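You operate a simulated robot arm through the tools that you are given. There is no shell and no other tool.

The job below is to be done with a simulated robot arm. You get a single attempt, and the scene is never put back.

TASK
Drain the trough, scrub the dirt off the drainer with the brush, then shut the drain plug.
Fine: put the brush back. Where these are worked on the way, their far stop is far enough and under half their travel is too little: drain plug. What is to be rubbed or washed off counts as gone when no trace of it is left.

The check looks at the end state, three seconds after you hand in, the way a careful person would. Anything else that was tipped, shoved, dropped, spilled or broken makes it a failure.

THE ROBOT
A 6-joint arm with a two-finger gripper, fixed in place. Base frame: the origin is at the foot of the arm, x ahead of it, y to its left, z up. Lengths are in mm, angles in degrees, forces in N, time in s.
Its first joint turns from -166.0 to 166.0 degrees. Payload 2.45 kg.
The tool frame sits at the grasp point between the pads (the TCP): z along the fingers, y along the line on which they close. The tips reach 20 mm beyond it. The gripper opens to 140 mm. The gripper's body begins 168 mm behind the TCP.
Orientation is told as [roll, pitch, yaw] about the base's x, y, z axes, in that order, counted from this pose: with the fingers straight down and closing along the base's y, the tool's x points along the base's -x, its y along +y and its z along -z.

THE INTERFACE
- The arm moves only by the tool move_arm. Its argument "steps" is a list of rows, each an object (a shift or turn left out is 0, a gripper value left out holds the last) with "rot": the turn, a rotation vector about the base's x, y, z in units of 45 degrees (1.0 is 45 degrees), a list of three; "dp": the shift along the base's x, y, z in units of 100 mm (1.0 is 100 mm), a list of three; "jaw": the opening, from 0 (shut) to 1 (fully open). In form: [{"rot": [wx, wy, wz], "dp": [tx, ty, tz], "jaw": jaw}, ...]. A call has 1 to 20 rows; each row is the pose to reach, as a shift and turn from the pose commanded when the call began. A call with a number of a shift or a turn outside -1 to 1 is refused whole. Each row takes 0.2 s and may step no farther than 50 mm and 8.6 degrees from the row before; otherwise, or with a gripper value out of range, the whole call is refused. Where a pose cannot be reached the arm comes as near as it can. A force on the tool above 90 N (or 10 N above the force at the start of the call, whichever is more), or a blocked arm, ends the call early, and 0.2 s more pass. Each finger travels about 45 mm/s and halts on what it meets, pressing with about 34 N; the grip force reading is that of the motor and also rises with nothing between the fingers. The clock runs only during rows and for 0.2 s after the last one: add rows that repeat a pose to give the fingers time. It gives the time, the measured TCP pose, the force on the tool (base axes), the opening and the grip force at its end, in the units of the frame above (readings bear some noise), with the torque about the TCP (base axes, N m) and any sound that the robot's microphone picked up.
- Cameras (640 x 400 px; columns grow to the right, rows downward): "scene" is fixed at [399.6, -499.3, 1585.7]; the picture's right is [0.88, -0.47, 0.00], its down [-0.23, -0.43, -0.87] and it looks along [0.41, 0.77, -0.49] (base axes); focal length 313 px, centre (320, 200). "wrist" rides on the gripper at [78, 11, -209] in the tool frame; the picture's right is [-0.14, 0.99, 0.00], its down [-0.92, -0.13, -0.37] and it looks along [-0.37, -0.05, 0.93] (tool axes); focal length 280 px, centre (320, 200). There is no depth. A picture from a camera that has moved, and an enlarged one, comes with that camera's place and axes in the base frame and with its lens.
- get_image(camera): a new picture of that camera. It takes no simulated time.
- zoom(camera, box): a new picture of the part [left, top, right, bottom] of that camera's present view, enlarged. It takes no simulated time.
- job_done(): hands the job in; it is judged then, once.

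Nothing tells you positions but the pictures and the camera data. Unless the task says otherwise, let go and move clear before handing in.

The tools are called after "Request:" as a command line: name --argument value ..., lists and objects as JSON in quotes. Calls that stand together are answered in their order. move_arm: Moves the arm, as the interface text tells. Its arguments: {"type":"object","properties":{"steps":{"type":"array","items":{"type":"object","properties":{"rot":{"type":"array","items":{"type":"number"}},"dp":{"type":"array","items":{"type":"number"}},"jaw":{"type":"number"}}}}},"required":["steps"]} The other tools are called the same way: get_image (camera) takes a picture; zoom (camera, box) takes an enlarged picture of a part of a camera's view; job_done () hands the job in.

At the start:

```text
time_s: 0.0
tcp_pos: [590.5, 564.3, 1270.3]
ee_rot: [0.2, -0.1, 0.1]
ft_force: [0.4, 0.0, 0.7]
torque: [-0.02, 0.02, -0.03]
width: 140.0
grip_force: 0.0
```

scene: 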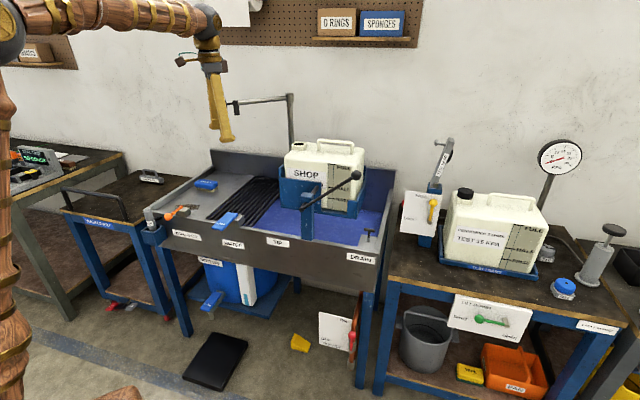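
wrist: 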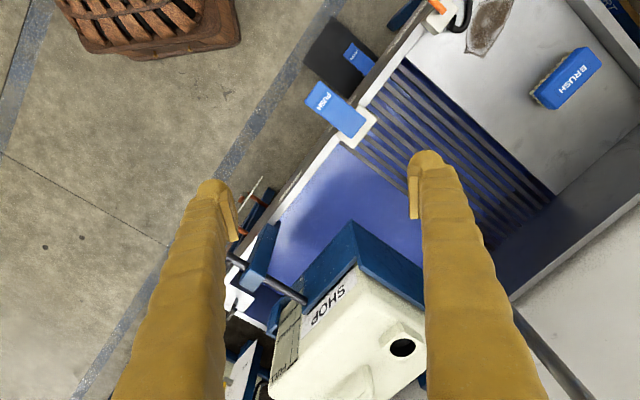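

I see a trough with blue water, a drainer with a brush, and a dirt stain near its left end; there is a drain lever/plug near the DRAIN label. I'll take close-ups first before moving.

Request:
zoom --camera "scene" --box '[140, 140, 270, 260]'

Request:
zoom --camera "scene" --box '[260, 140, 400, 280]'

Request:
zoom --camera "wrist" --box '[280, 0, 640, 225]'

Request:
zoom --camera "scene" --box '[150, 240, 370, 390]'

```text
3.33 times, centred on (205, 200) of scene
camera zoom: at [399.6, -499.3, 1585.7], right [0.88, -0.47, 0.0], down [-0.23, -0.43, -0.87], along [0.41, 0.77, -0.49], focal length 1043 px, centre (703, 200)
```

zoom: 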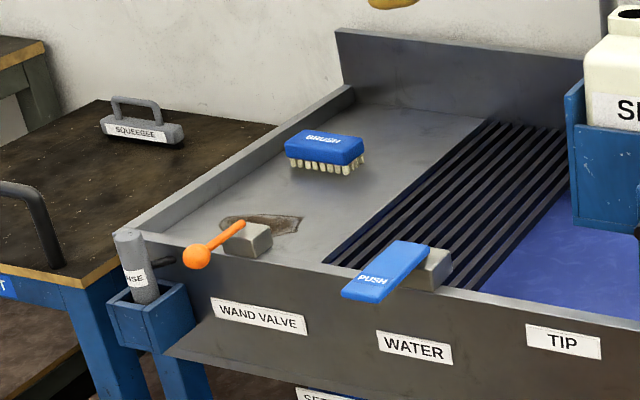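

```text
2.86 times, centred on (330, 210) of scene
camera zoom: at [399.6, -499.3, 1585.7], right [0.88, -0.47, 0.0], down [-0.23, -0.43, -0.87], along [0.41, 0.77, -0.49], focal length 894 px, centre (291, 171)
```

zoom: 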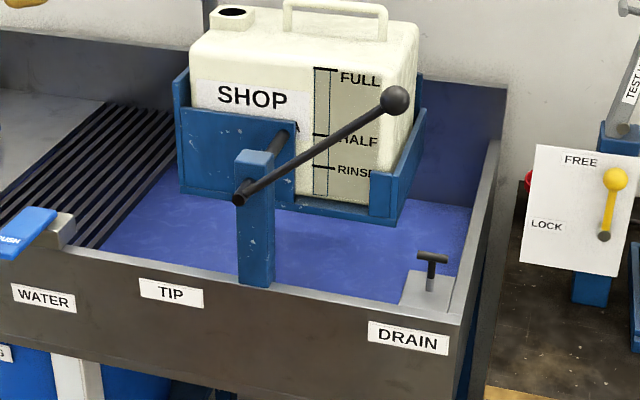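

```text
1.78 times, centred on (460, 112) of wrist
camera zoom: at [511.7, 574.3, 1477.7], right [0.14, 0.99, 0.0], down [0.92, -0.13, 0.37], along [0.37, -0.05, -0.93], focal length 498 px, centre (71, 356)
```

zoom: 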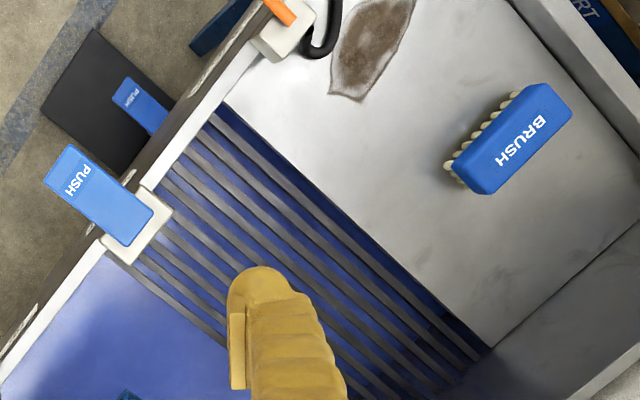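

```text
2.67 times, centred on (260, 315) of scene
camera zoom: at [399.6, -499.3, 1585.7], right [0.88, -0.47, 0.0], down [-0.23, -0.43, -0.87], along [0.41, 0.77, -0.49], focal length 834 px, centre (480, -107)
```

zoom: 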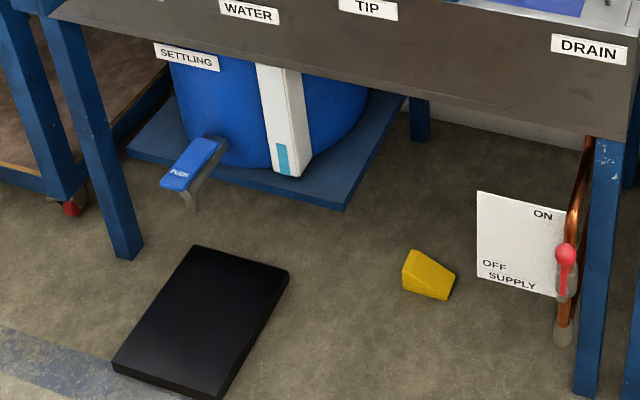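

The drain plug looks like the small T-handle at the right corner of the trough, but the TIP lever overhangs the way to it. I'll move the arm across at its present height for a closer look with the wrist camera.

Request:
move_arm --steps '[{"dp": [0.2, -0.4, 0]}, {"dp": [0.4, -0.8, 0]}, {"dp": [0.5, -1.0, 0]}]'

Request:
move_arm --steps '[{"dp": [0.2, -0.4, 0]}, {"dp": [0.4, -0.8, 0]}, {"dp": [0.5, -1.0, 0]}]'

Request:
get_image --camera "wrist"

Request:
get_image --camera "scene"

```text
time_s: 0.8
tcp_pos: [641.5, 463.4, 1270.6]
ee_rot: [0.1, -0.1, 0.0]
ft_force: [0.0, 0.4, -0.1]
torque: [0.02, 0.01, 0.05]
width: 139.9
grip_force: 0.0
```

```text
time_s: 1.6
tcp_pos: [692.0, 364.4, 1270.9]
ee_rot: [0.1, -0.1, 0.1]
ft_force: [-0.3, 0.1, -0.5]
torque: [0.0, -0.01, 0.01]
width: 140.2
grip_force: 0.0
```

```text
taken
camera wrist: at [612.0, 374.3, 1478.2], right [0.14, 0.99, 0.0], down [0.92, -0.13, 0.37], along [0.37, -0.05, -0.93], focal length 280 px, centre (320, 200)
```

wrist: 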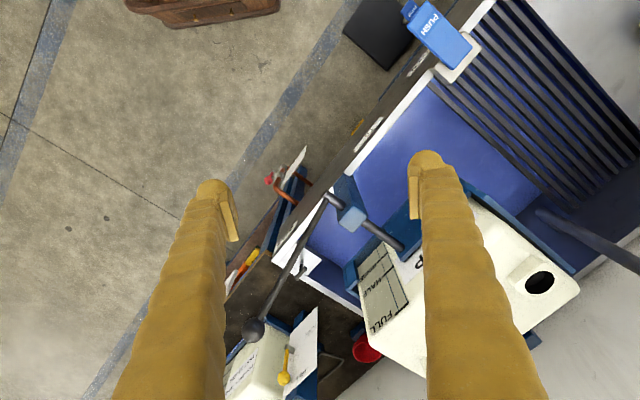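

```text
taken
```

scene: 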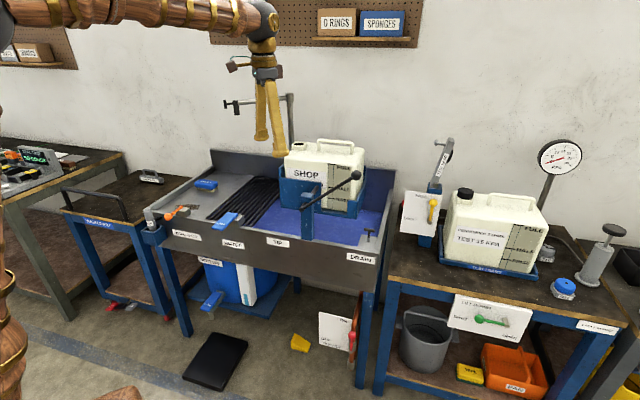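

Request:
zoom --camera "wrist" --box '[230, 190, 390, 310]'

Request:
zoom --camera "scene" --box '[340, 210, 400, 270]'

```text
3.33 times, centred on (310, 250) of wrist
camera zoom: at [612.0, 374.3, 1478.2], right [0.14, 0.99, 0.0], down [0.92, -0.13, 0.37], along [0.37, -0.05, -0.93], focal length 935 px, centre (353, 33)
```

zoom: 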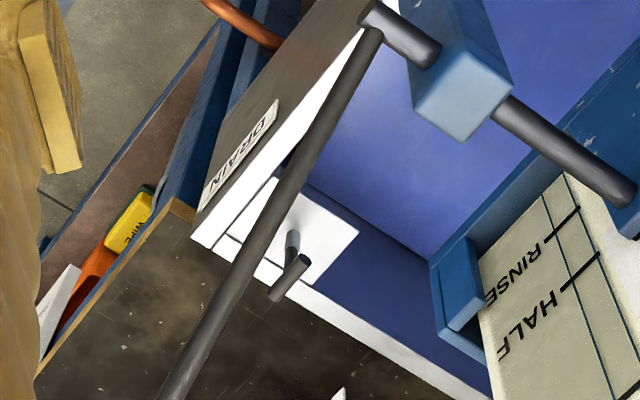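

```text
6.67 times, centred on (370, 240) of scene
camera zoom: at [399.6, -499.3, 1585.7], right [0.88, -0.47, 0.0], down [-0.23, -0.43, -0.87], along [0.41, 0.77, -0.49], focal length 2086 px, centre (-13, -67)
```

zoom: 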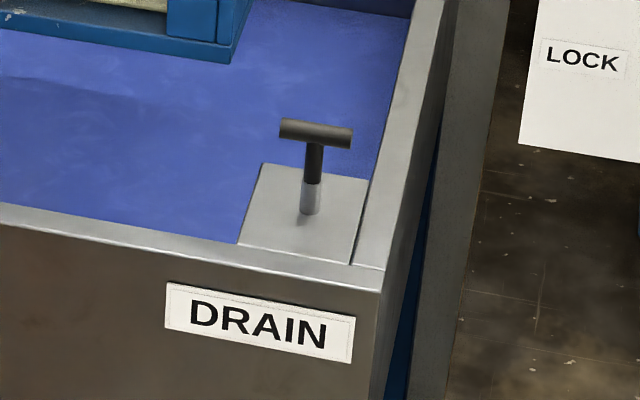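

The T-handle crossbar sits at about (1020, 272, 911) with its stem standing on a plate at z≈855, and the TIP lever ball is at about (921, 234, 1172). I plan to come in low under that lever with the tool nearly horizontal, so I'll move to the front and start tilting.

Request:
move_arm --steps '[{"dp": [0.2, -0.4, 0]}, {"dp": [0.4, -0.8, 0]}, {"dp": [0.5, -1.0, 0], "jaw": 0.4}]'

Request:
move_arm --steps '[{"dp": [0.1, -0.3, 0], "rot": [0.04, -0.16, 0]}, {"dp": [0.2, -0.64, 0], "rot": [0.09, -0.34, 0]}, {"dp": [0.28, -0.64, 0], "rot": [0.137, -0.511, 0]}, {"dp": [0.28, -0.64, 0], "rot": [0.182, -0.68, 0]}, {"dp": [0.28, -0.64, 0], "rot": [0.2276, -0.849, 0]}]'

```text
time_s: 2.4
tcp_pos: [742.0, 263.8, 1270.4]
ee_rot: [0.2, -0.1, 0.0]
ft_force: [0.6, 0.3, 0.3]
torque: [-0.04, -0.01, -0.02]
width: 105.1
grip_force: 0.0
```

```text
time_s: 3.6
tcp_pos: [769.9, 200.2, 1271.6]
ee_rot: [12.1, -38.2, -4.2]
ft_force: [-0.2, 0.1, -0.8]
torque: [0.02, 0.0, 0.03]
width: 56.1
grip_force: 0.0
```

Request:
move_arm --steps '[{"dp": [-0.1, -0.1, -0.2], "rot": [-0.1027, -0.0275, 0.1284]}, {"dp": [-0.2, -0.2, -0.4], "rot": [-0.2053, -0.055, 0.2567]}, {"dp": [-0.2, -0.2, -0.8], "rot": [-0.2053, -0.055, 0.2567]}]'

Request:
move_arm --steps '[{"dp": [0, 0, -0.4], "rot": [0, 0, 0.167]}, {"dp": [0, 0, -0.8], "rot": [0, 0, 0.333]}]'

Request:
move_arm --steps '[{"dp": [0, 0, -0.25], "rot": [0.0787, -0.1363, 0]}, {"dp": [0, 0, -0.5], "rot": [0.157, -0.272, 0]}, {"dp": [0, 0, -0.75], "rot": [0.236, -0.4087, 0]}, {"dp": [0, 0, -1.0], "rot": [0.3147, -0.545, 0]}, {"dp": [0, 0, -1.0], "rot": [0.3933, -0.6813, 0]}]'

Request:
get_image --camera "scene"

Request:
get_image --camera "wrist"

```text
time_s: 4.4
tcp_pos: [749.9, 180.7, 1190.5]
ee_rot: [0.1, -39.6, 15.0]
ft_force: [-0.7, 0.0, 0.0]
torque: [-0.02, -0.02, -0.01]
width: 56.0
grip_force: 0.1
```

```text
time_s: 5.0
tcp_pos: [750.3, 180.1, 1110.4]
ee_rot: [0.0, -39.7, 30.0]
ft_force: [-0.1, -0.6, 0.6]
torque: [-0.04, 0.01, 0.0]
width: 56.1
grip_force: 0.0
```

```text
time_s: 6.2
tcp_pos: [750.2, 179.3, 1009.0]
ee_rot: [-0.3, -75.3, 30.3]
ft_force: [-0.8, -0.3, 0.2]
torque: [0.04, 0.02, 0.03]
width: 56.0
grip_force: 0.1
```

```text
taken
```

scene: 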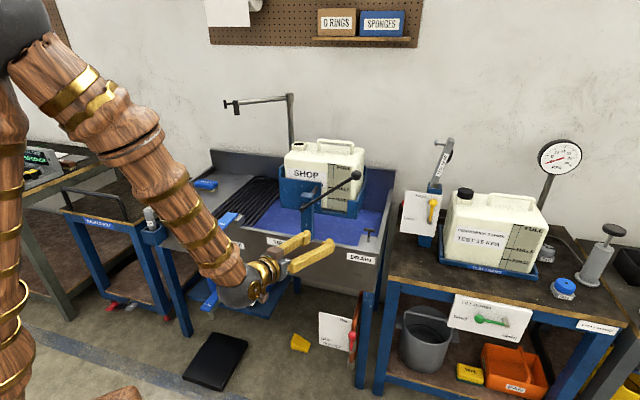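

```text
taken
camera wrist: at [550.6, 77.6, 986.8], right [-0.47, 0.88, 0.13], down [-0.04, -0.17, 0.98], along [0.88, 0.45, 0.12], focal length 280 px, centre (320, 200)
```

wrist: 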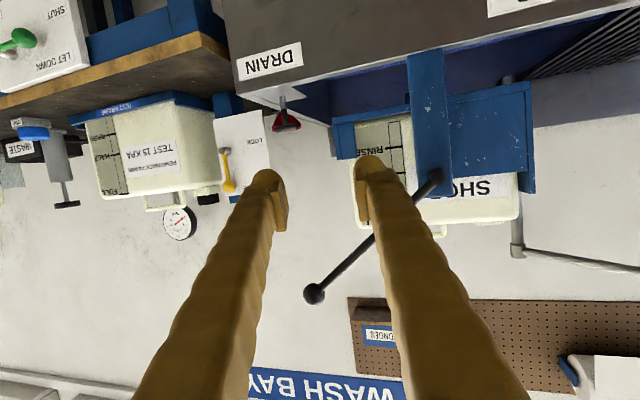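

Request:
move_arm --steps '[{"dp": [0.2, 0.03, -0.33]}, {"dp": [0.4, 0.06, -0.67]}, {"dp": [0.6, 0.1, -1.0]}]'

Request:
move_arm --steps '[{"dp": [0.4, 0.04, -0.13]}, {"dp": [0.8, 0.07, -0.27]}]'

Request:
get_image --camera "wrist"

Request:
zoom --camera "scene" --box '[260, 180, 420, 300]'

```text
time_s: 7.0
tcp_pos: [816.2, 187.0, 921.1]
ee_rot: [4.2, -74.6, 26.4]
ft_force: [-0.3, -0.7, 0.5]
torque: [-0.01, -0.01, 0.05]
width: 56.1
grip_force: 0.1
out of reach, approached as far as the arm can: row 2, 3
```

```text
time_s: 7.6
tcp_pos: [897.6, 193.1, 893.8]
ee_rot: [0.2, -75.1, 29.8]
ft_force: [-0.5, -0.2, 0.5]
torque: [0.0, 0.0, 0.03]
width: 55.9
grip_force: 0.2
```

```text
taken
camera wrist: at [698.3, 91.4, 871.3], right [-0.47, 0.87, 0.13], down [-0.04, -0.17, 0.98], along [0.88, 0.45, 0.11], focal length 280 px, centre (320, 200)
```

wrist: 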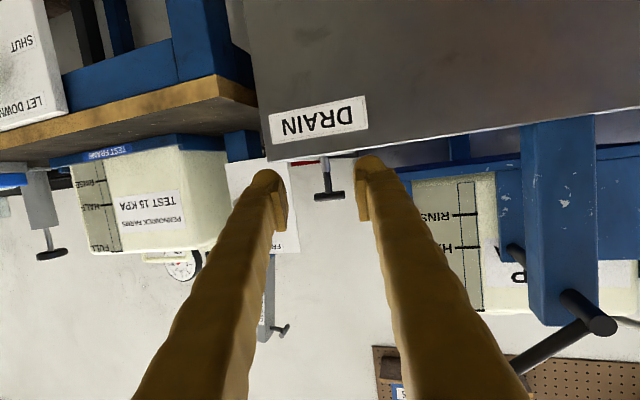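

```text
3.33 times, centred on (340, 240) of scene
camera zoom: at [399.6, -499.3, 1585.7], right [0.88, -0.47, 0.0], down [-0.23, -0.43, -0.87], along [0.41, 0.77, -0.49], focal length 1043 px, centre (253, 67)
```

zoom: 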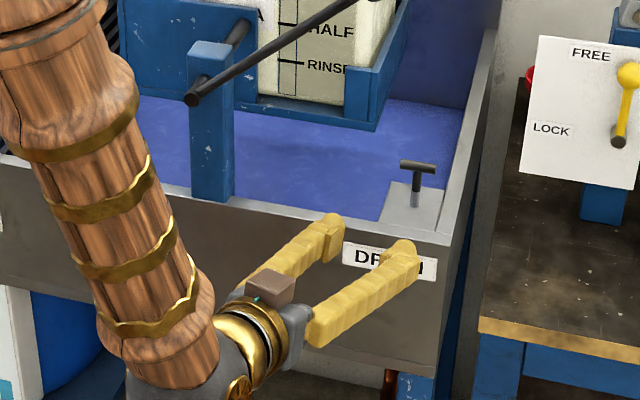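

Request:
zoom --camera "wrist" --box '[280, 140, 380, 210]'

Request:
zoom --camera "scene" --box '[330, 210, 400, 260]'

```text
5.71 times, centred on (330, 175) of wrist
camera zoom: at [698.3, 91.4, 871.3], right [-0.47, 0.87, 0.13], down [-0.04, -0.17, 0.98], along [0.88, 0.45, 0.11], focal length 1602 px, centre (263, 343)
```

zoom: 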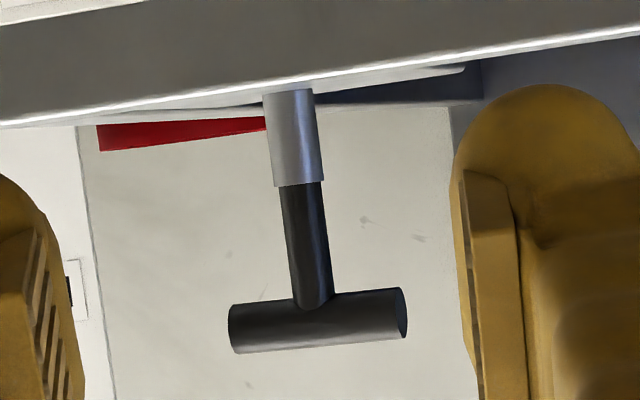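

```text
8.00 times, centred on (365, 235) of scene
camera zoom: at [399.6, -499.3, 1585.7], right [0.88, -0.47, 0.0], down [-0.23, -0.43, -0.87], along [0.41, 0.77, -0.49], focal length 2504 px, centre (-40, -80)
```

zoom: 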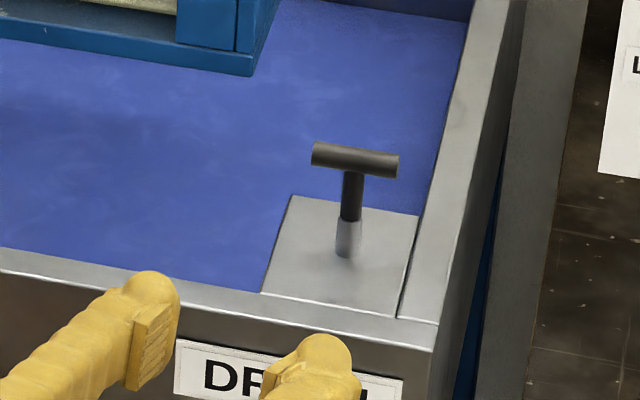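

The plug's stem and crossbar are clear in view; the rim stands at about z=870, so I'll slide in along the tool axis with a narrow opening. First I align the axis with the stem from about 140 mm short.

Request:
move_arm --steps '[{"dp": [0.053, 0.113, 0.229], "jaw": 0.2}, {"dp": [0.053, 0.113, 0.229], "jaw": 0.2}, {"dp": [0.053, 0.113, 0.229], "jaw": 0.2}]'

Request:
get_image --camera "wrist"

Request:
zoom --camera "scene" --box '[300, 200, 400, 275]'

```text
time_s: 8.4
tcp_pos: [902.9, 206.0, 916.5]
ee_rot: [-0.1, -75.1, 30.0]
ft_force: [1.0, 0.2, 1.1]
torque: [-0.01, 0.01, 0.02]
width: 27.9
grip_force: 0.1
```

```text
taken
camera wrist: at [703.3, 103.0, 893.2], right [-0.47, 0.87, 0.13], down [-0.04, -0.17, 0.98], along [0.88, 0.45, 0.11], focal length 280 px, centre (320, 200)
```

wrist: 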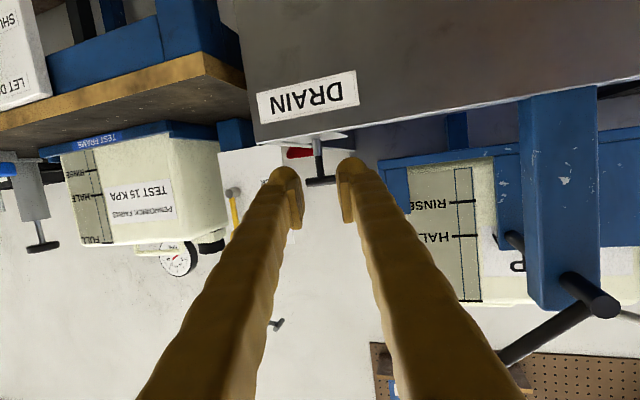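

```text
5.33 times, centred on (350, 238) of scene
camera zoom: at [399.6, -499.3, 1585.7], right [0.88, -0.47, 0.0], down [-0.23, -0.43, -0.87], along [0.41, 0.77, -0.49], focal length 1669 px, centre (160, 0)
```

zoom: 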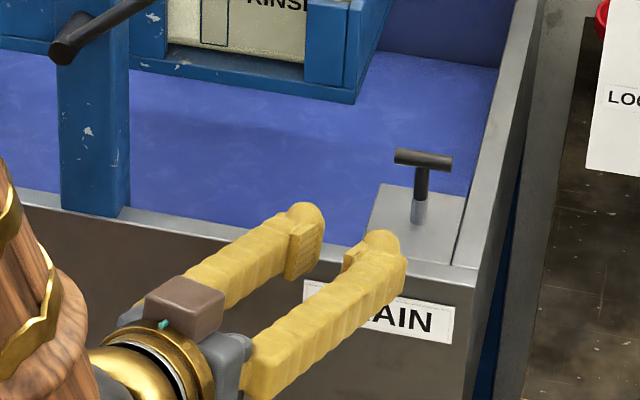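

Request:
zoom --camera "wrist" --box '[270, 130, 370, 210]'

```text
5.00 times, centred on (320, 170) of wrist
camera zoom: at [703.3, 103.0, 893.2], right [-0.47, 0.87, 0.13], down [-0.04, -0.17, 0.98], along [0.88, 0.45, 0.11], focal length 1402 px, centre (320, 350)
```

zoom: 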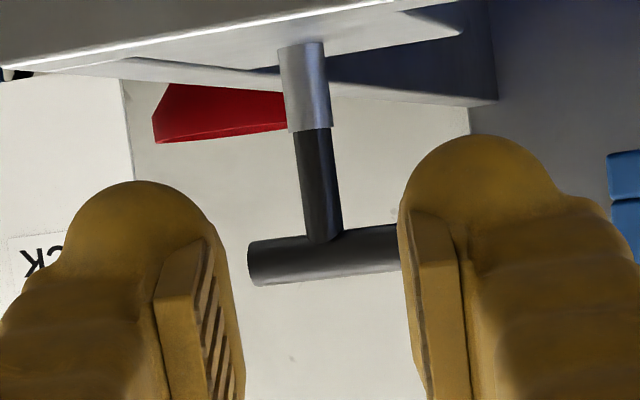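

Request:
move_arm --steps '[{"dp": [0.2, 0.11, -0.06]}, {"dp": [0.4, 0.22, -0.12]}, {"dp": [0.59, 0.33, -0.18]}, {"dp": [0.59, 0.33, -0.18]}]'

Request:
zoom --camera "wrist" --box '[260, 120, 380, 220]'

Request:
zoom --camera "scene" --box '[320, 200, 400, 260]'

```text
time_s: 9.4
tcp_pos: [961.2, 238.5, 898.7]
ee_rot: [0.1, -75.1, 30.0]
ft_force: [-0.4, -0.2, 0.8]
torque: [0.0, 0.02, 0.02]
width: 28.1
grip_force: 0.0
```

```text
4.00 times, centred on (320, 170) of wrist
camera zoom: at [762.4, 135.9, 874.9], right [-0.47, 0.87, 0.13], down [-0.04, -0.17, 0.98], along [0.88, 0.45, 0.11], focal length 1122 px, centre (320, 320)
```

zoom: 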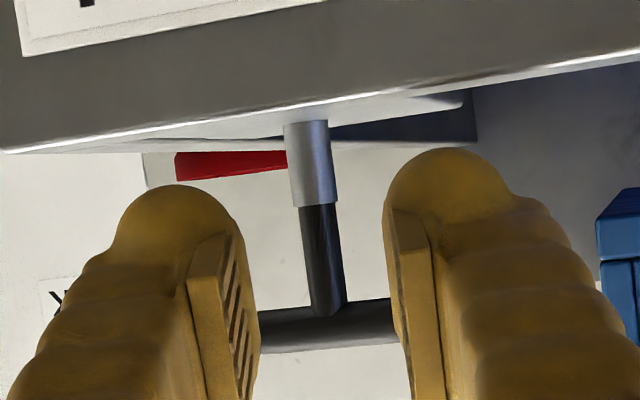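

```text
6.67 times, centred on (360, 230) of scene
camera zoom: at [399.6, -499.3, 1585.7], right [0.88, -0.47, 0.0], down [-0.23, -0.43, -0.87], along [0.41, 0.77, -0.49], focal length 2086 px, centre (53, 0)
```

zoom: 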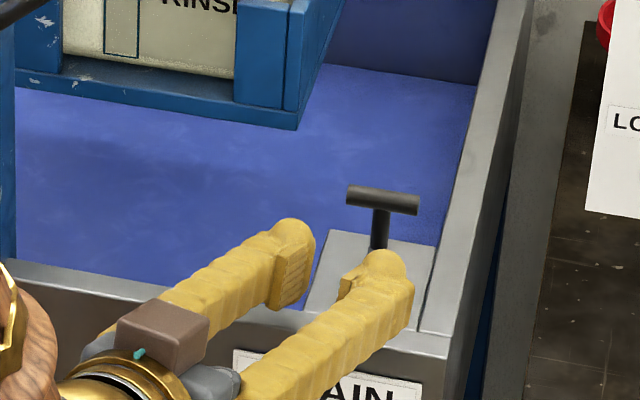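

Request:
move_arm --steps '[{"dp": [0.15, 0.085, -0.045]}, {"dp": [0.3, 0.17, -0.09]}, {"dp": [0.45, 0.255, -0.135]}, {"dp": [0.59, 0.335, -0.18]}, {"dp": [0.59, 0.335, -0.18]}]'

Request:
zoom --camera "wrist" --box '[240, 100, 400, 220]'

Request:
zoom --camera "scene" --box '[320, 200, 400, 260]'

```text
time_s: 10.6
tcp_pos: [1019.8, 270.8, 882.3]
ee_rot: [-0.1, -75.1, 30.2]
ft_force: [-3.0, -3.2, 10.6]
torque: [-0.03, 0.02, 0.0]
width: 28.0
grip_force: 0.1
```

```text
3.33 times, centred on (320, 160) of wrist
camera zoom: at [821.3, 169.6, 858.4], right [-0.47, 0.87, 0.13], down [-0.04, -0.17, 0.98], along [0.88, 0.45, 0.11], focal length 935 px, centre (320, 333)
```

zoom: 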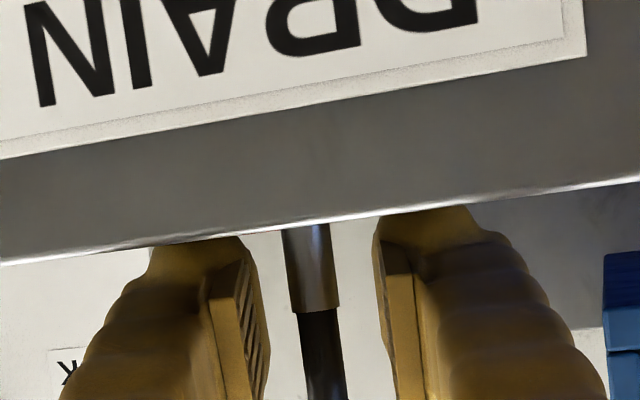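

```text
6.67 times, centred on (360, 230) of scene
camera zoom: at [399.6, -499.3, 1585.7], right [0.88, -0.47, 0.0], down [-0.23, -0.43, -0.87], along [0.41, 0.77, -0.49], focal length 2086 px, centre (53, 0)
```

zoom: 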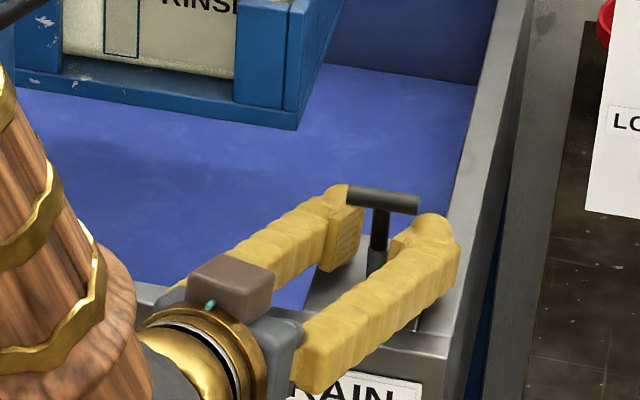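

Fingers straddle the stem and the tips lightly touch the plate. I'll narrow the gap under the crossbar and lift a little to see how the plug moves.

Request:
move_arm --steps '[{"dp": [0, 0, 0.02], "jaw": 0.115}, {"dp": [0, 0, 0.02], "jaw": 0.115}, {"dp": [0, 0, 0.06], "jaw": 0.115}, {"dp": [0, 0, 0.1], "jaw": 0.115}, {"dp": [0, 0, 0.15], "jaw": 0.115}]'

Request:
zoom --camera "scene" --box '[320, 200, 400, 260]'

Request:
zoom --camera "wrist" --box '[240, 100, 400, 220]'

```text
time_s: 11.8
tcp_pos: [1019.8, 271.7, 896.7]
ee_rot: [0.1, -75.0, 29.8]
ft_force: [-2.9, -1.4, -3.8]
torque: [-0.02, -0.08, 0.01]
width: 16.5
grip_force: 0.1
```

```text
6.67 times, centred on (360, 230) of scene
camera zoom: at [399.6, -499.3, 1585.7], right [0.88, -0.47, 0.0], down [-0.23, -0.43, -0.87], along [0.41, 0.77, -0.49], focal length 2086 px, centre (53, 0)
```

zoom: 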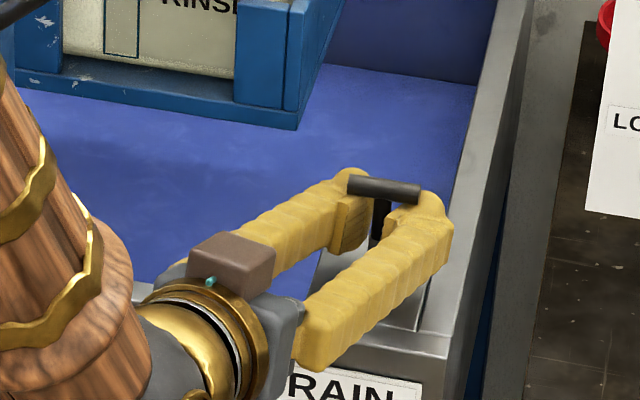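

```text
3.33 times, centred on (320, 160) of wrist
camera zoom: at [820.9, 169.6, 872.4], right [-0.47, 0.88, 0.13], down [-0.04, -0.17, 0.98], along [0.88, 0.45, 0.11], focal length 935 px, centre (320, 333)
```

zoom: 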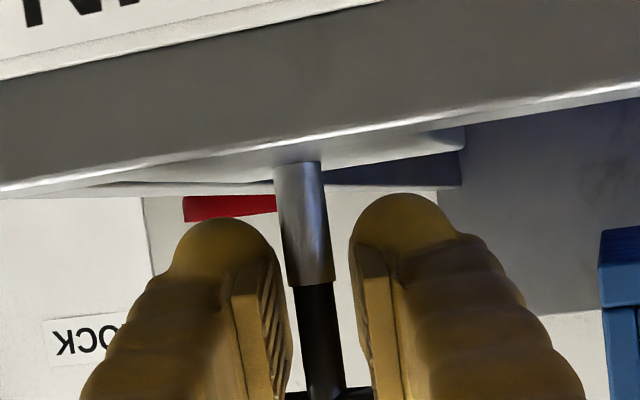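

Request:
move_arm --steps '[{"dp": [0, 0, 0.05]}, {"dp": [0, 0, 0.1]}, {"dp": [0, 0, 0.15]}]'

Request:
zoom --camera "scene" --box '[320, 200, 400, 260]'

```text
time_s: 12.6
tcp_pos: [1020.1, 272.8, 912.2]
ee_rot: [0.1, -75.2, 30.0]
ft_force: [-1.3, -0.2, -1.8]
torque: [0.0, -0.04, -0.02]
width: 16.2
grip_force: 0.2
```

```text
6.67 times, centred on (360, 230) of scene
camera zoom: at [399.6, -499.3, 1585.7], right [0.88, -0.47, 0.0], down [-0.23, -0.43, -0.87], along [0.41, 0.77, -0.49], focal length 2086 px, centre (53, 0)
```

zoom: 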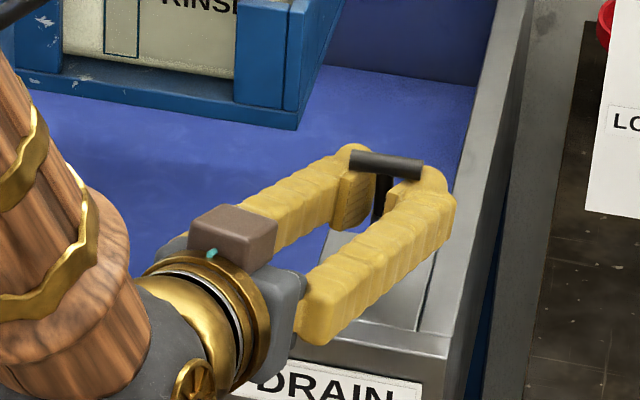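

Request:
move_arm --steps '[{"dp": [0, 0, 0.05]}, {"dp": [0, 0, 0.1]}, {"dp": [0, 0, 0.15]}]'

Request:
zoom --camera "scene" --box '[320, 200, 400, 260]'

Request:
get_image --camera "scene"

```text
time_s: 13.4
tcp_pos: [1020.1, 271.9, 925.5]
ee_rot: [-0.1, -75.2, 30.1]
ft_force: [-0.1, -0.2, -2.0]
torque: [0.0, -0.04, 0.01]
width: 16.2
grip_force: 0.0
```

```text
6.67 times, centred on (360, 230) of scene
camera zoom: at [399.6, -499.3, 1585.7], right [0.88, -0.47, 0.0], down [-0.23, -0.43, -0.87], along [0.41, 0.77, -0.49], focal length 2086 px, centre (53, 0)
```

zoom: 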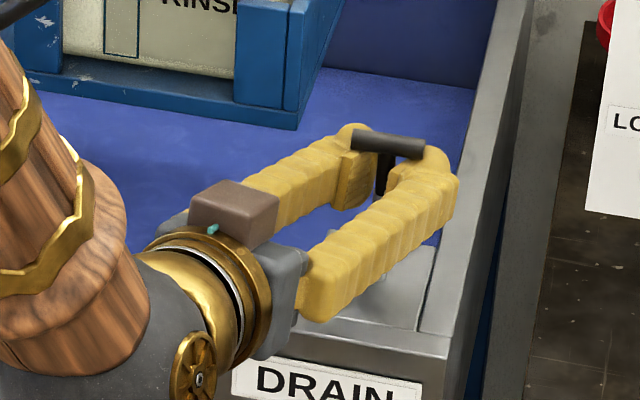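

```text
taken
```

scene: 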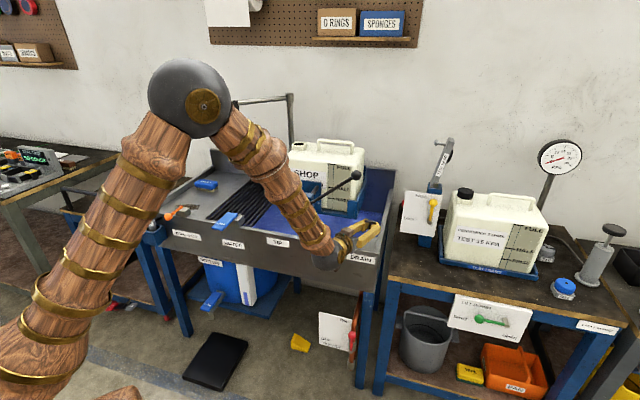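

Request:
move_arm --steps '[{"dp": [0, 0, 0.05]}, {"dp": [0, 0, 0.1]}]'

Request:
zoom --camera "scene" --box '[280, 180, 400, 270]'

Request:
zoom --camera "wrist" --box '[200, 50, 440, 230]'

```text
time_s: 14.0
tcp_pos: [1018.4, 272.2, 928.2]
ee_rot: [0.5, -74.5, 29.6]
ft_force: [6.7, 1.3, -63.5]
torque: [-0.35, 0.03, -0.07]
width: 15.6
grip_force: 0.0
```

```text
4.44 times, centred on (340, 225) of scene
camera zoom: at [399.6, -499.3, 1585.7], right [0.88, -0.47, 0.0], down [-0.23, -0.43, -0.87], along [0.41, 0.77, -0.49], focal length 1391 px, centre (231, 89)
```

zoom: 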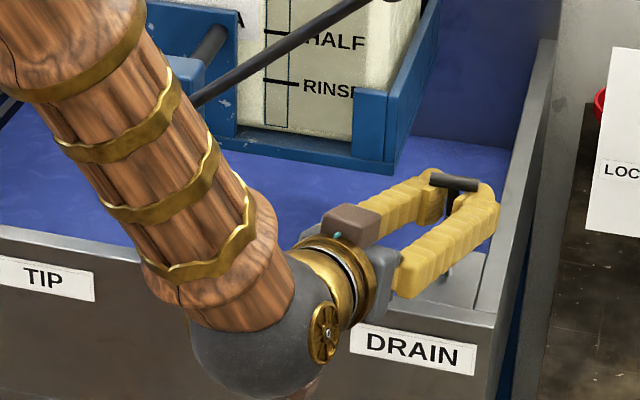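

```text
2.22 times, centred on (320, 140) of wrist
camera zoom: at [819.3, 169.1, 908.3], right [-0.46, 0.88, 0.13], down [-0.03, -0.17, 0.99], along [0.89, 0.45, 0.1], focal length 623 px, centre (320, 333)
```

zoom: 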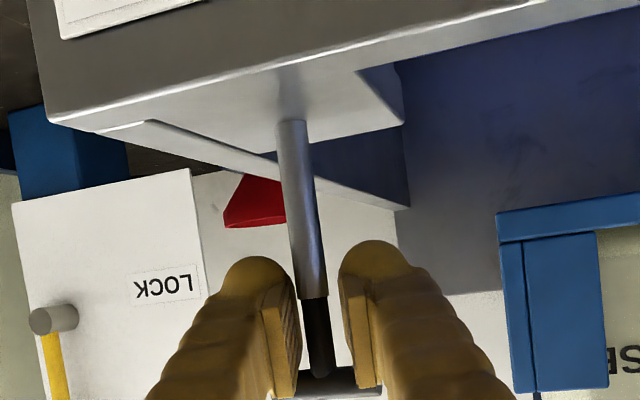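

The plug has hit its upper stop (force rose to 63 N after about 40 mm). I'll ease off and wait to see whether the water falls and whether the plug stays up.

Request:
move_arm --steps '[{"dp": [0, 0, -0.1]}, {"dp": [0, 0, -0.13]}, {"dp": [0, 0, -0.13]}, {"dp": [0, 0, -0.13]}, {"dp": [0, 0, -0.13]}]'

Request:
zoom --camera "scene" --box '[280, 180, 400, 270]'

Request:
zoom --camera "wrist" --box '[200, 50, 440, 230]'

```text
time_s: 15.2
tcp_pos: [1019.5, 271.5, 923.4]
ee_rot: [0.0, -75.2, 30.2]
ft_force: [0.5, 0.3, 0.2]
torque: [0.03, 0.02, 0.01]
width: 16.0
grip_force: 0.1
```

```text
4.44 times, centred on (340, 225) of scene
camera zoom: at [399.6, -499.3, 1585.7], right [0.88, -0.47, 0.0], down [-0.23, -0.43, -0.87], along [0.41, 0.77, -0.49], focal length 1391 px, centre (231, 89)
```

zoom: 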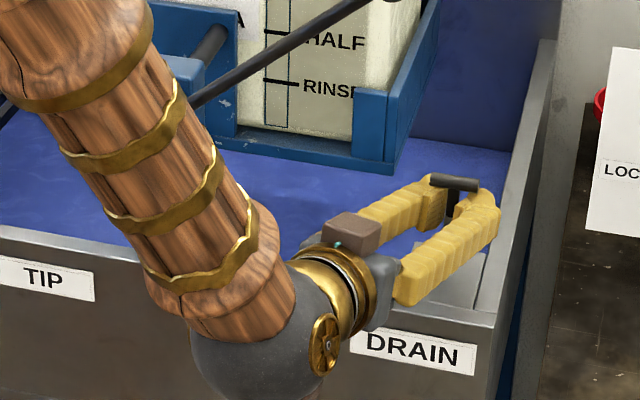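

```text
2.22 times, centred on (320, 140) of wrist
camera zoom: at [821.0, 169.5, 900.0], right [-0.47, 0.87, 0.13], down [-0.04, -0.17, 0.98], along [0.88, 0.45, 0.11], focal length 623 px, centre (320, 333)
```

zoom: 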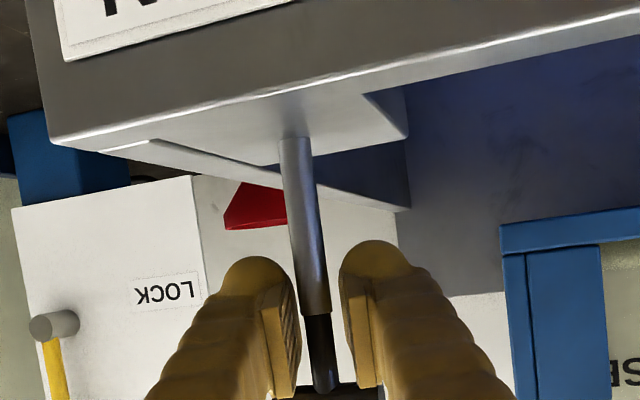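

Request:
move_arm --steps '[{"dp": [0, 0, -0.04]}, {"dp": [0, 0, -0.04]}, {"dp": [0, 0, -0.04]}, {"dp": [0, 0, -0.04]}, {"dp": [0, 0, -0.04]}, {"dp": [0, 0, -0.04]}, {"dp": [0, 0, -0.04]}, {"dp": [0, 0, -0.04]}, {"dp": [0, 0, -0.04]}, {"dp": [0, 0, -0.04]}, {"dp": [0, 0, -0.04]}, {"dp": [0, 0, -0.04]}, {"dp": [0, 0, -0.04]}, {"dp": [0, 0, -0.04]}, {"dp": [0, 0, -0.04]}, {"dp": [0, 0, -0.04]}]'

Request:
zoom --camera "scene" --box '[280, 180, 400, 270]'

Request:
get_image --camera "scene"

Request:
zoom --camera "wrist" --box '[200, 50, 440, 230]'

```text
time_s: 18.6
tcp_pos: [1019.7, 272.2, 918.9]
ee_rot: [0.0, -75.0, 30.0]
ft_force: [0.2, 0.7, 1.3]
torque: [-0.01, -0.01, 0.01]
width: 15.9
grip_force: 0.0
```

```text
4.44 times, centred on (340, 225) of scene
camera zoom: at [399.6, -499.3, 1585.7], right [0.88, -0.47, 0.0], down [-0.23, -0.43, -0.87], along [0.41, 0.77, -0.49], focal length 1391 px, centre (231, 89)
```

zoom: 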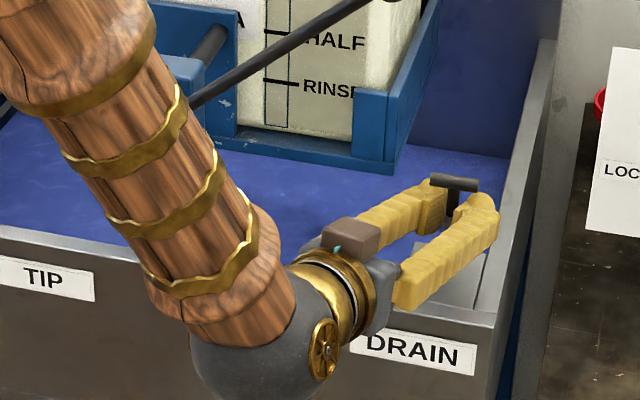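

```text
taken
```

scene: 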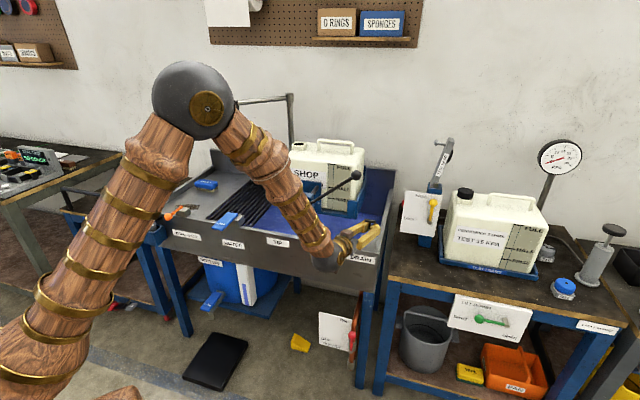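

```text
2.22 times, centred on (320, 140) of wrist
camera zoom: at [821.0, 169.7, 895.8], right [-0.47, 0.87, 0.13], down [-0.04, -0.17, 0.98], along [0.88, 0.45, 0.11], focal length 623 px, centre (320, 333)
```

zoom: 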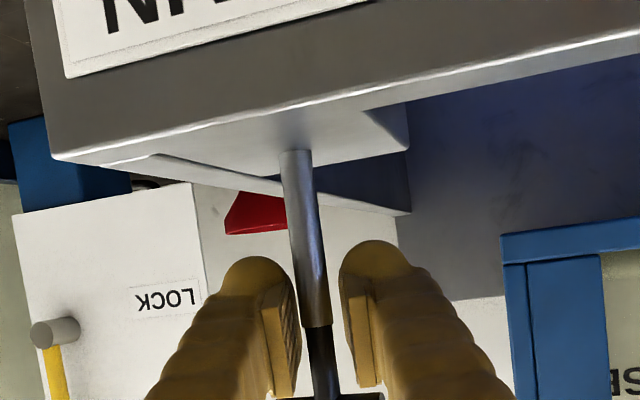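

Pulling the plug worked: it stays up by itself and the waterline is falling. Now I back out along the tool axis and go for the brush.

Request:
move_arm --steps '[{"dp": [0, 0, 0], "jaw": 0.2}, {"dp": [0, 0, 0], "jaw": 0.2}, {"dp": [-0.33, -0.193, 0.103], "jaw": 0.2}, {"dp": [-0.66, -0.386, 0.206], "jaw": 0.2}, {"dp": [-1.0, -0.58, 0.31], "jaw": 0.2}]'

Request:
move_arm --steps '[{"dp": [-0.33, -0.15, 0.103]}, {"dp": [-0.66, -0.3, 0.206]}, {"dp": [-1.0, -0.4, 0.31]}]'

Request:
get_image --camera "scene"

Request:
get_image --camera "wrist"

```text
time_s: 19.8
tcp_pos: [918.9, 213.8, 949.8]
ee_rot: [0.1, -75.0, 29.9]
ft_force: [0.5, 0.3, -0.6]
torque: [0.01, 0.02, -0.01]
width: 27.9
grip_force: 0.1
```

```text
time_s: 20.6
tcp_pos: [819.7, 173.5, 981.0]
ee_rot: [0.0, -75.0, 30.0]
ft_force: [0.3, -1.2, 0.4]
torque: [0.01, 0.01, -0.02]
width: 28.0
grip_force: 0.0
```

```text
taken
```

scene: 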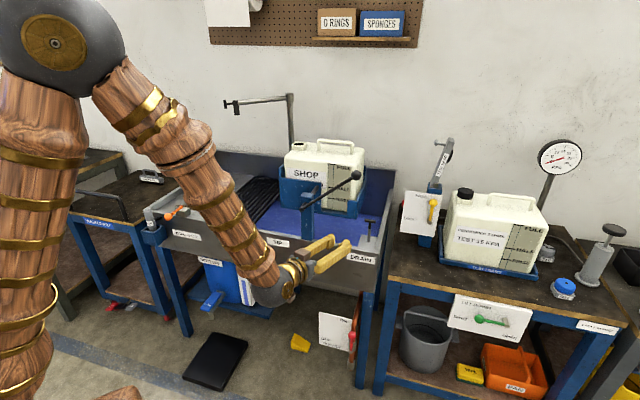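

```text
taken
camera wrist: at [620.5, 71.7, 958.2], right [-0.47, 0.87, 0.13], down [-0.04, -0.17, 0.98], along [0.88, 0.45, 0.11], focal length 280 px, centre (320, 200)
```

wrist: 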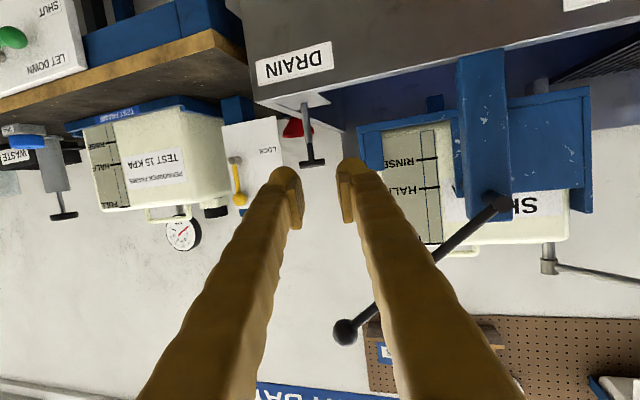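

Request:
move_arm --steps '[{"dp": [-0.2, -0.0, 0.35], "rot": [-0.083, 0.144, 0]}, {"dp": [-0.3, 0.1, 0.65], "rot": [-0.166, 0.288, 0]}, {"dp": [-0.4, 0.2, 1.0], "rot": [-0.25, 0.433, 0]}, {"dp": [-0.4, 0.2, 1.0], "rot": [-0.333, 0.577, 0]}]'

Request:
move_arm --steps '[{"dp": [-0.1, 0.2, 0.4], "rot": [0, 0, 0.178]}, {"dp": [-0.2, 0.4, 0.8], "rot": [0, 0, 0.356]}, {"dp": [-0.3, 0.7, 1.0], "rot": [0, 0, 0.356]}, {"dp": [-0.4, 1.0, 1.0], "rot": [0, 0, 0.356]}]'

Request:
move_arm --steps '[{"dp": [-0.3, 0.35, 0.2]}, {"dp": [-0.5, 0.7, 0.4]}, {"dp": [-0.6, 1.0, 0.6]}]'

```text
time_s: 21.6
tcp_pos: [786.8, 199.4, 1090.9]
ee_rot: [4.8, -47.1, 23.6]
ft_force: [-2.2, -1.5, -2.5]
torque: [0.19, -0.39, 0.01]
width: 28.0
grip_force: 0.0
```

```text
time_s: 22.6
tcp_pos: [739.7, 294.2, 1181.2]
ee_rot: [0.0, -45.2, 46.0]
ft_force: [0.5, -0.5, 0.1]
torque: [0.02, -0.02, 0.01]
width: 27.8
grip_force: 0.1
```

```text
refused: row 1 steps farther than a row can; nothing moved
```

Request:
move_arm --steps '[{"dp": [-0.2, 0.3, 0.3]}, {"dp": [-0.4, 0.65, 0.6]}, {"dp": [-0.6, 1.0, 0.8]}]'

Request:
move_arm --steps '[{"dp": [-0.2, 0.33, 0]}, {"dp": [-0.4, 0.67, 0]}, {"dp": [-0.6, 1.0, 0]}]'

Request:
move_arm --steps '[{"dp": [-0.2, 0.33, 0]}, {"dp": [-0.4, 0.67, 0]}, {"dp": [-0.6, 1.0, 0]}]'

Request:
get_image --camera "scene"

Request:
get_image --camera "wrist"

```text
refused: row 2 steps farther than a row can; nothing moved
```

```text
time_s: 23.4
tcp_pos: [678.3, 393.7, 1181.3]
ee_rot: [0.0, -45.1, 46.0]
ft_force: [-0.6, -0.1, 0.2]
torque: [0.01, -0.03, -0.02]
width: 27.9
grip_force: 0.1
```

```text
time_s: 24.2
tcp_pos: [618.5, 496.1, 1181.0]
ee_rot: [0.1, -45.2, 46.0]
ft_force: [0.5, 0.0, 0.5]
torque: [-0.01, -0.02, 0.0]
width: 27.6
grip_force: 0.0
```

```text
taken
```

scene: 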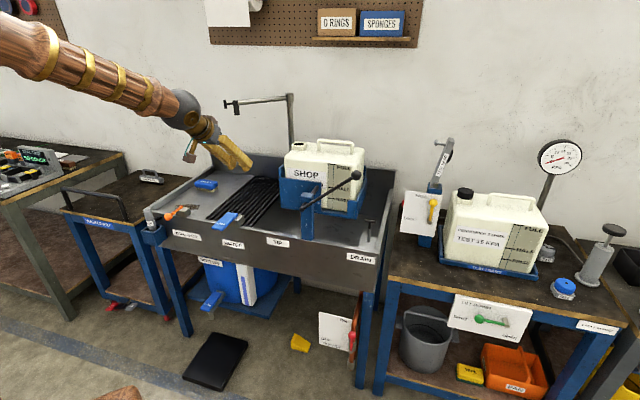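

```text
taken
camera wrist: at [468.4, 355.9, 1271.3], right [-0.65, 0.76, 0.1], down [0.36, 0.19, 0.91], along [0.67, 0.62, -0.4], focal length 280 px, centre (320, 200)
```

wrist: 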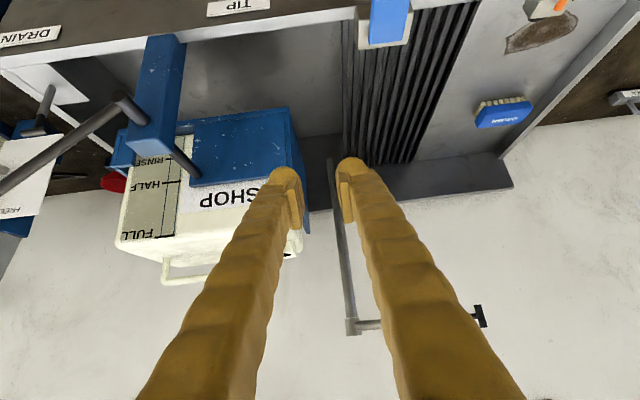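

The trough already looks empty (grey bottom visible). I'll confirm with close-ups and then move on toward the brush and the dirt.

Request:
zoom --camera "wrist" --box '[0, 0, 400, 250]'

Request:
zoom --camera "scene" --box '[230, 160, 400, 270]'

Request:
zoom --camera "scene" --box '[180, 240, 380, 380]'

Request:
move_arm --steps '[{"dp": [-0.2, 0.4, 0]}, {"dp": [-0.4, 0.75, 0]}, {"dp": [-0.6, 1.0, 0]}]'

Request:
move_arm --steps '[{"dp": [-0.2, 0.4, 0]}, {"dp": [-0.4, 0.75, 0]}, {"dp": [-0.6, 1.0, 0]}]'

Request:
get_image --camera "wrist"

```text
1.60 times, centred on (200, 125) of wrist
camera zoom: at [468.4, 355.9, 1271.3], right [-0.65, 0.76, 0.1], down [0.36, 0.19, 0.91], along [0.67, 0.62, -0.4], focal length 449 px, centre (512, 320)
```

zoom: 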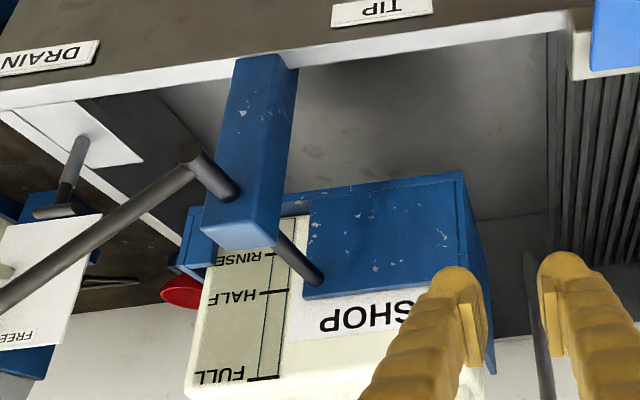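

```text
3.64 times, centred on (315, 215) of scene
camera zoom: at [399.6, -499.3, 1585.7], right [0.88, -0.47, 0.0], down [-0.23, -0.43, -0.87], along [0.41, 0.77, -0.49], focal length 1138 px, centre (338, 146)
```

zoom: 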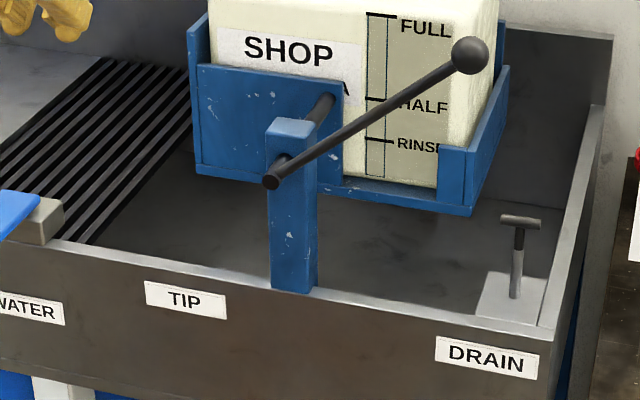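

```text
2.86 times, centred on (280, 310) of scene
camera zoom: at [399.6, -499.3, 1585.7], right [0.88, -0.47, 0.0], down [-0.23, -0.43, -0.87], along [0.41, 0.77, -0.49], focal length 894 px, centre (434, -114)
```

zoom: 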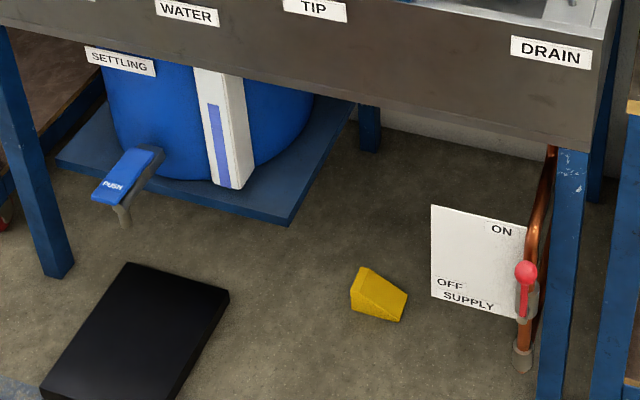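

```text
time_s: 25.0
tcp_pos: [557.9, 594.7, 1180.5]
ee_rot: [0.1, -45.2, 46.0]
ft_force: [0.9, -0.9, -0.7]
torque: [0.04, 0.0, 0.03]
width: 28.1
grip_force: 0.1
```

```text
time_s: 25.8
tcp_pos: [504.9, 692.6, 1179.5]
ee_rot: [0.0, -45.0, 45.5]
ft_force: [-0.8, 0.5, 0.9]
torque: [-0.01, -0.02, 0.01]
width: 28.0
grip_force: 0.1
```

```text
taken
camera wrist: at [353.9, 554.6, 1269.8], right [-0.64, 0.76, 0.1], down [0.37, 0.19, 0.91], along [0.68, 0.62, -0.4], focal length 280 px, centre (320, 200)
```

wrist: 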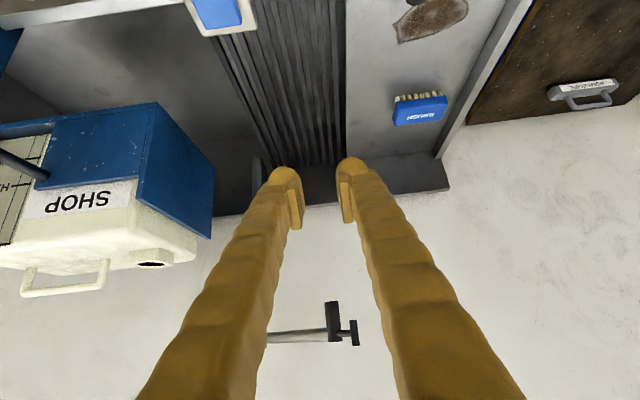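

Request:
zoom --camera "wrist" --box '[340, 0, 500, 140]'

Request:
zoom --camera "scene" --box '[140, 160, 250, 230]'

```text
2.86 times, centred on (420, 70) of wrist
camera zoom: at [353.9, 554.6, 1269.8], right [-0.64, 0.76, 0.1], down [0.37, 0.19, 0.91], along [0.68, 0.62, -0.4], focal length 801 px, centre (34, 571)
```

zoom: 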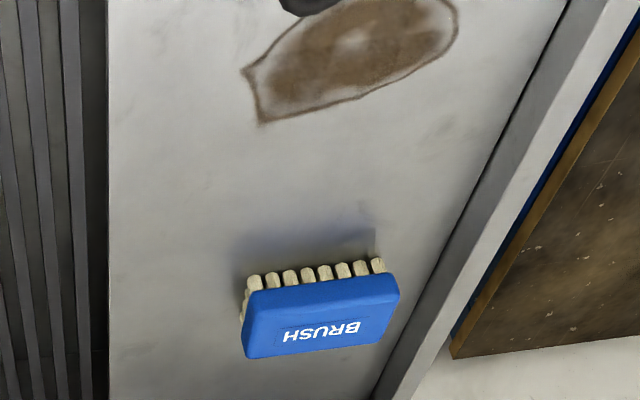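

```text
5.71 times, centred on (195, 195) of scene
camera zoom: at [399.6, -499.3, 1585.7], right [0.88, -0.47, 0.0], down [-0.23, -0.43, -0.87], along [0.41, 0.77, -0.49], focal length 1788 px, centre (1034, 229)
```

zoom: 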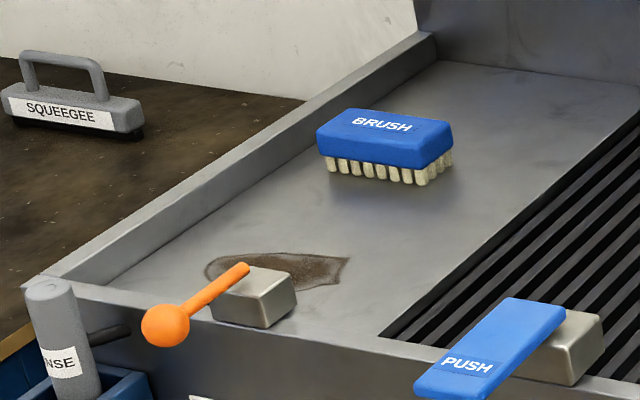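

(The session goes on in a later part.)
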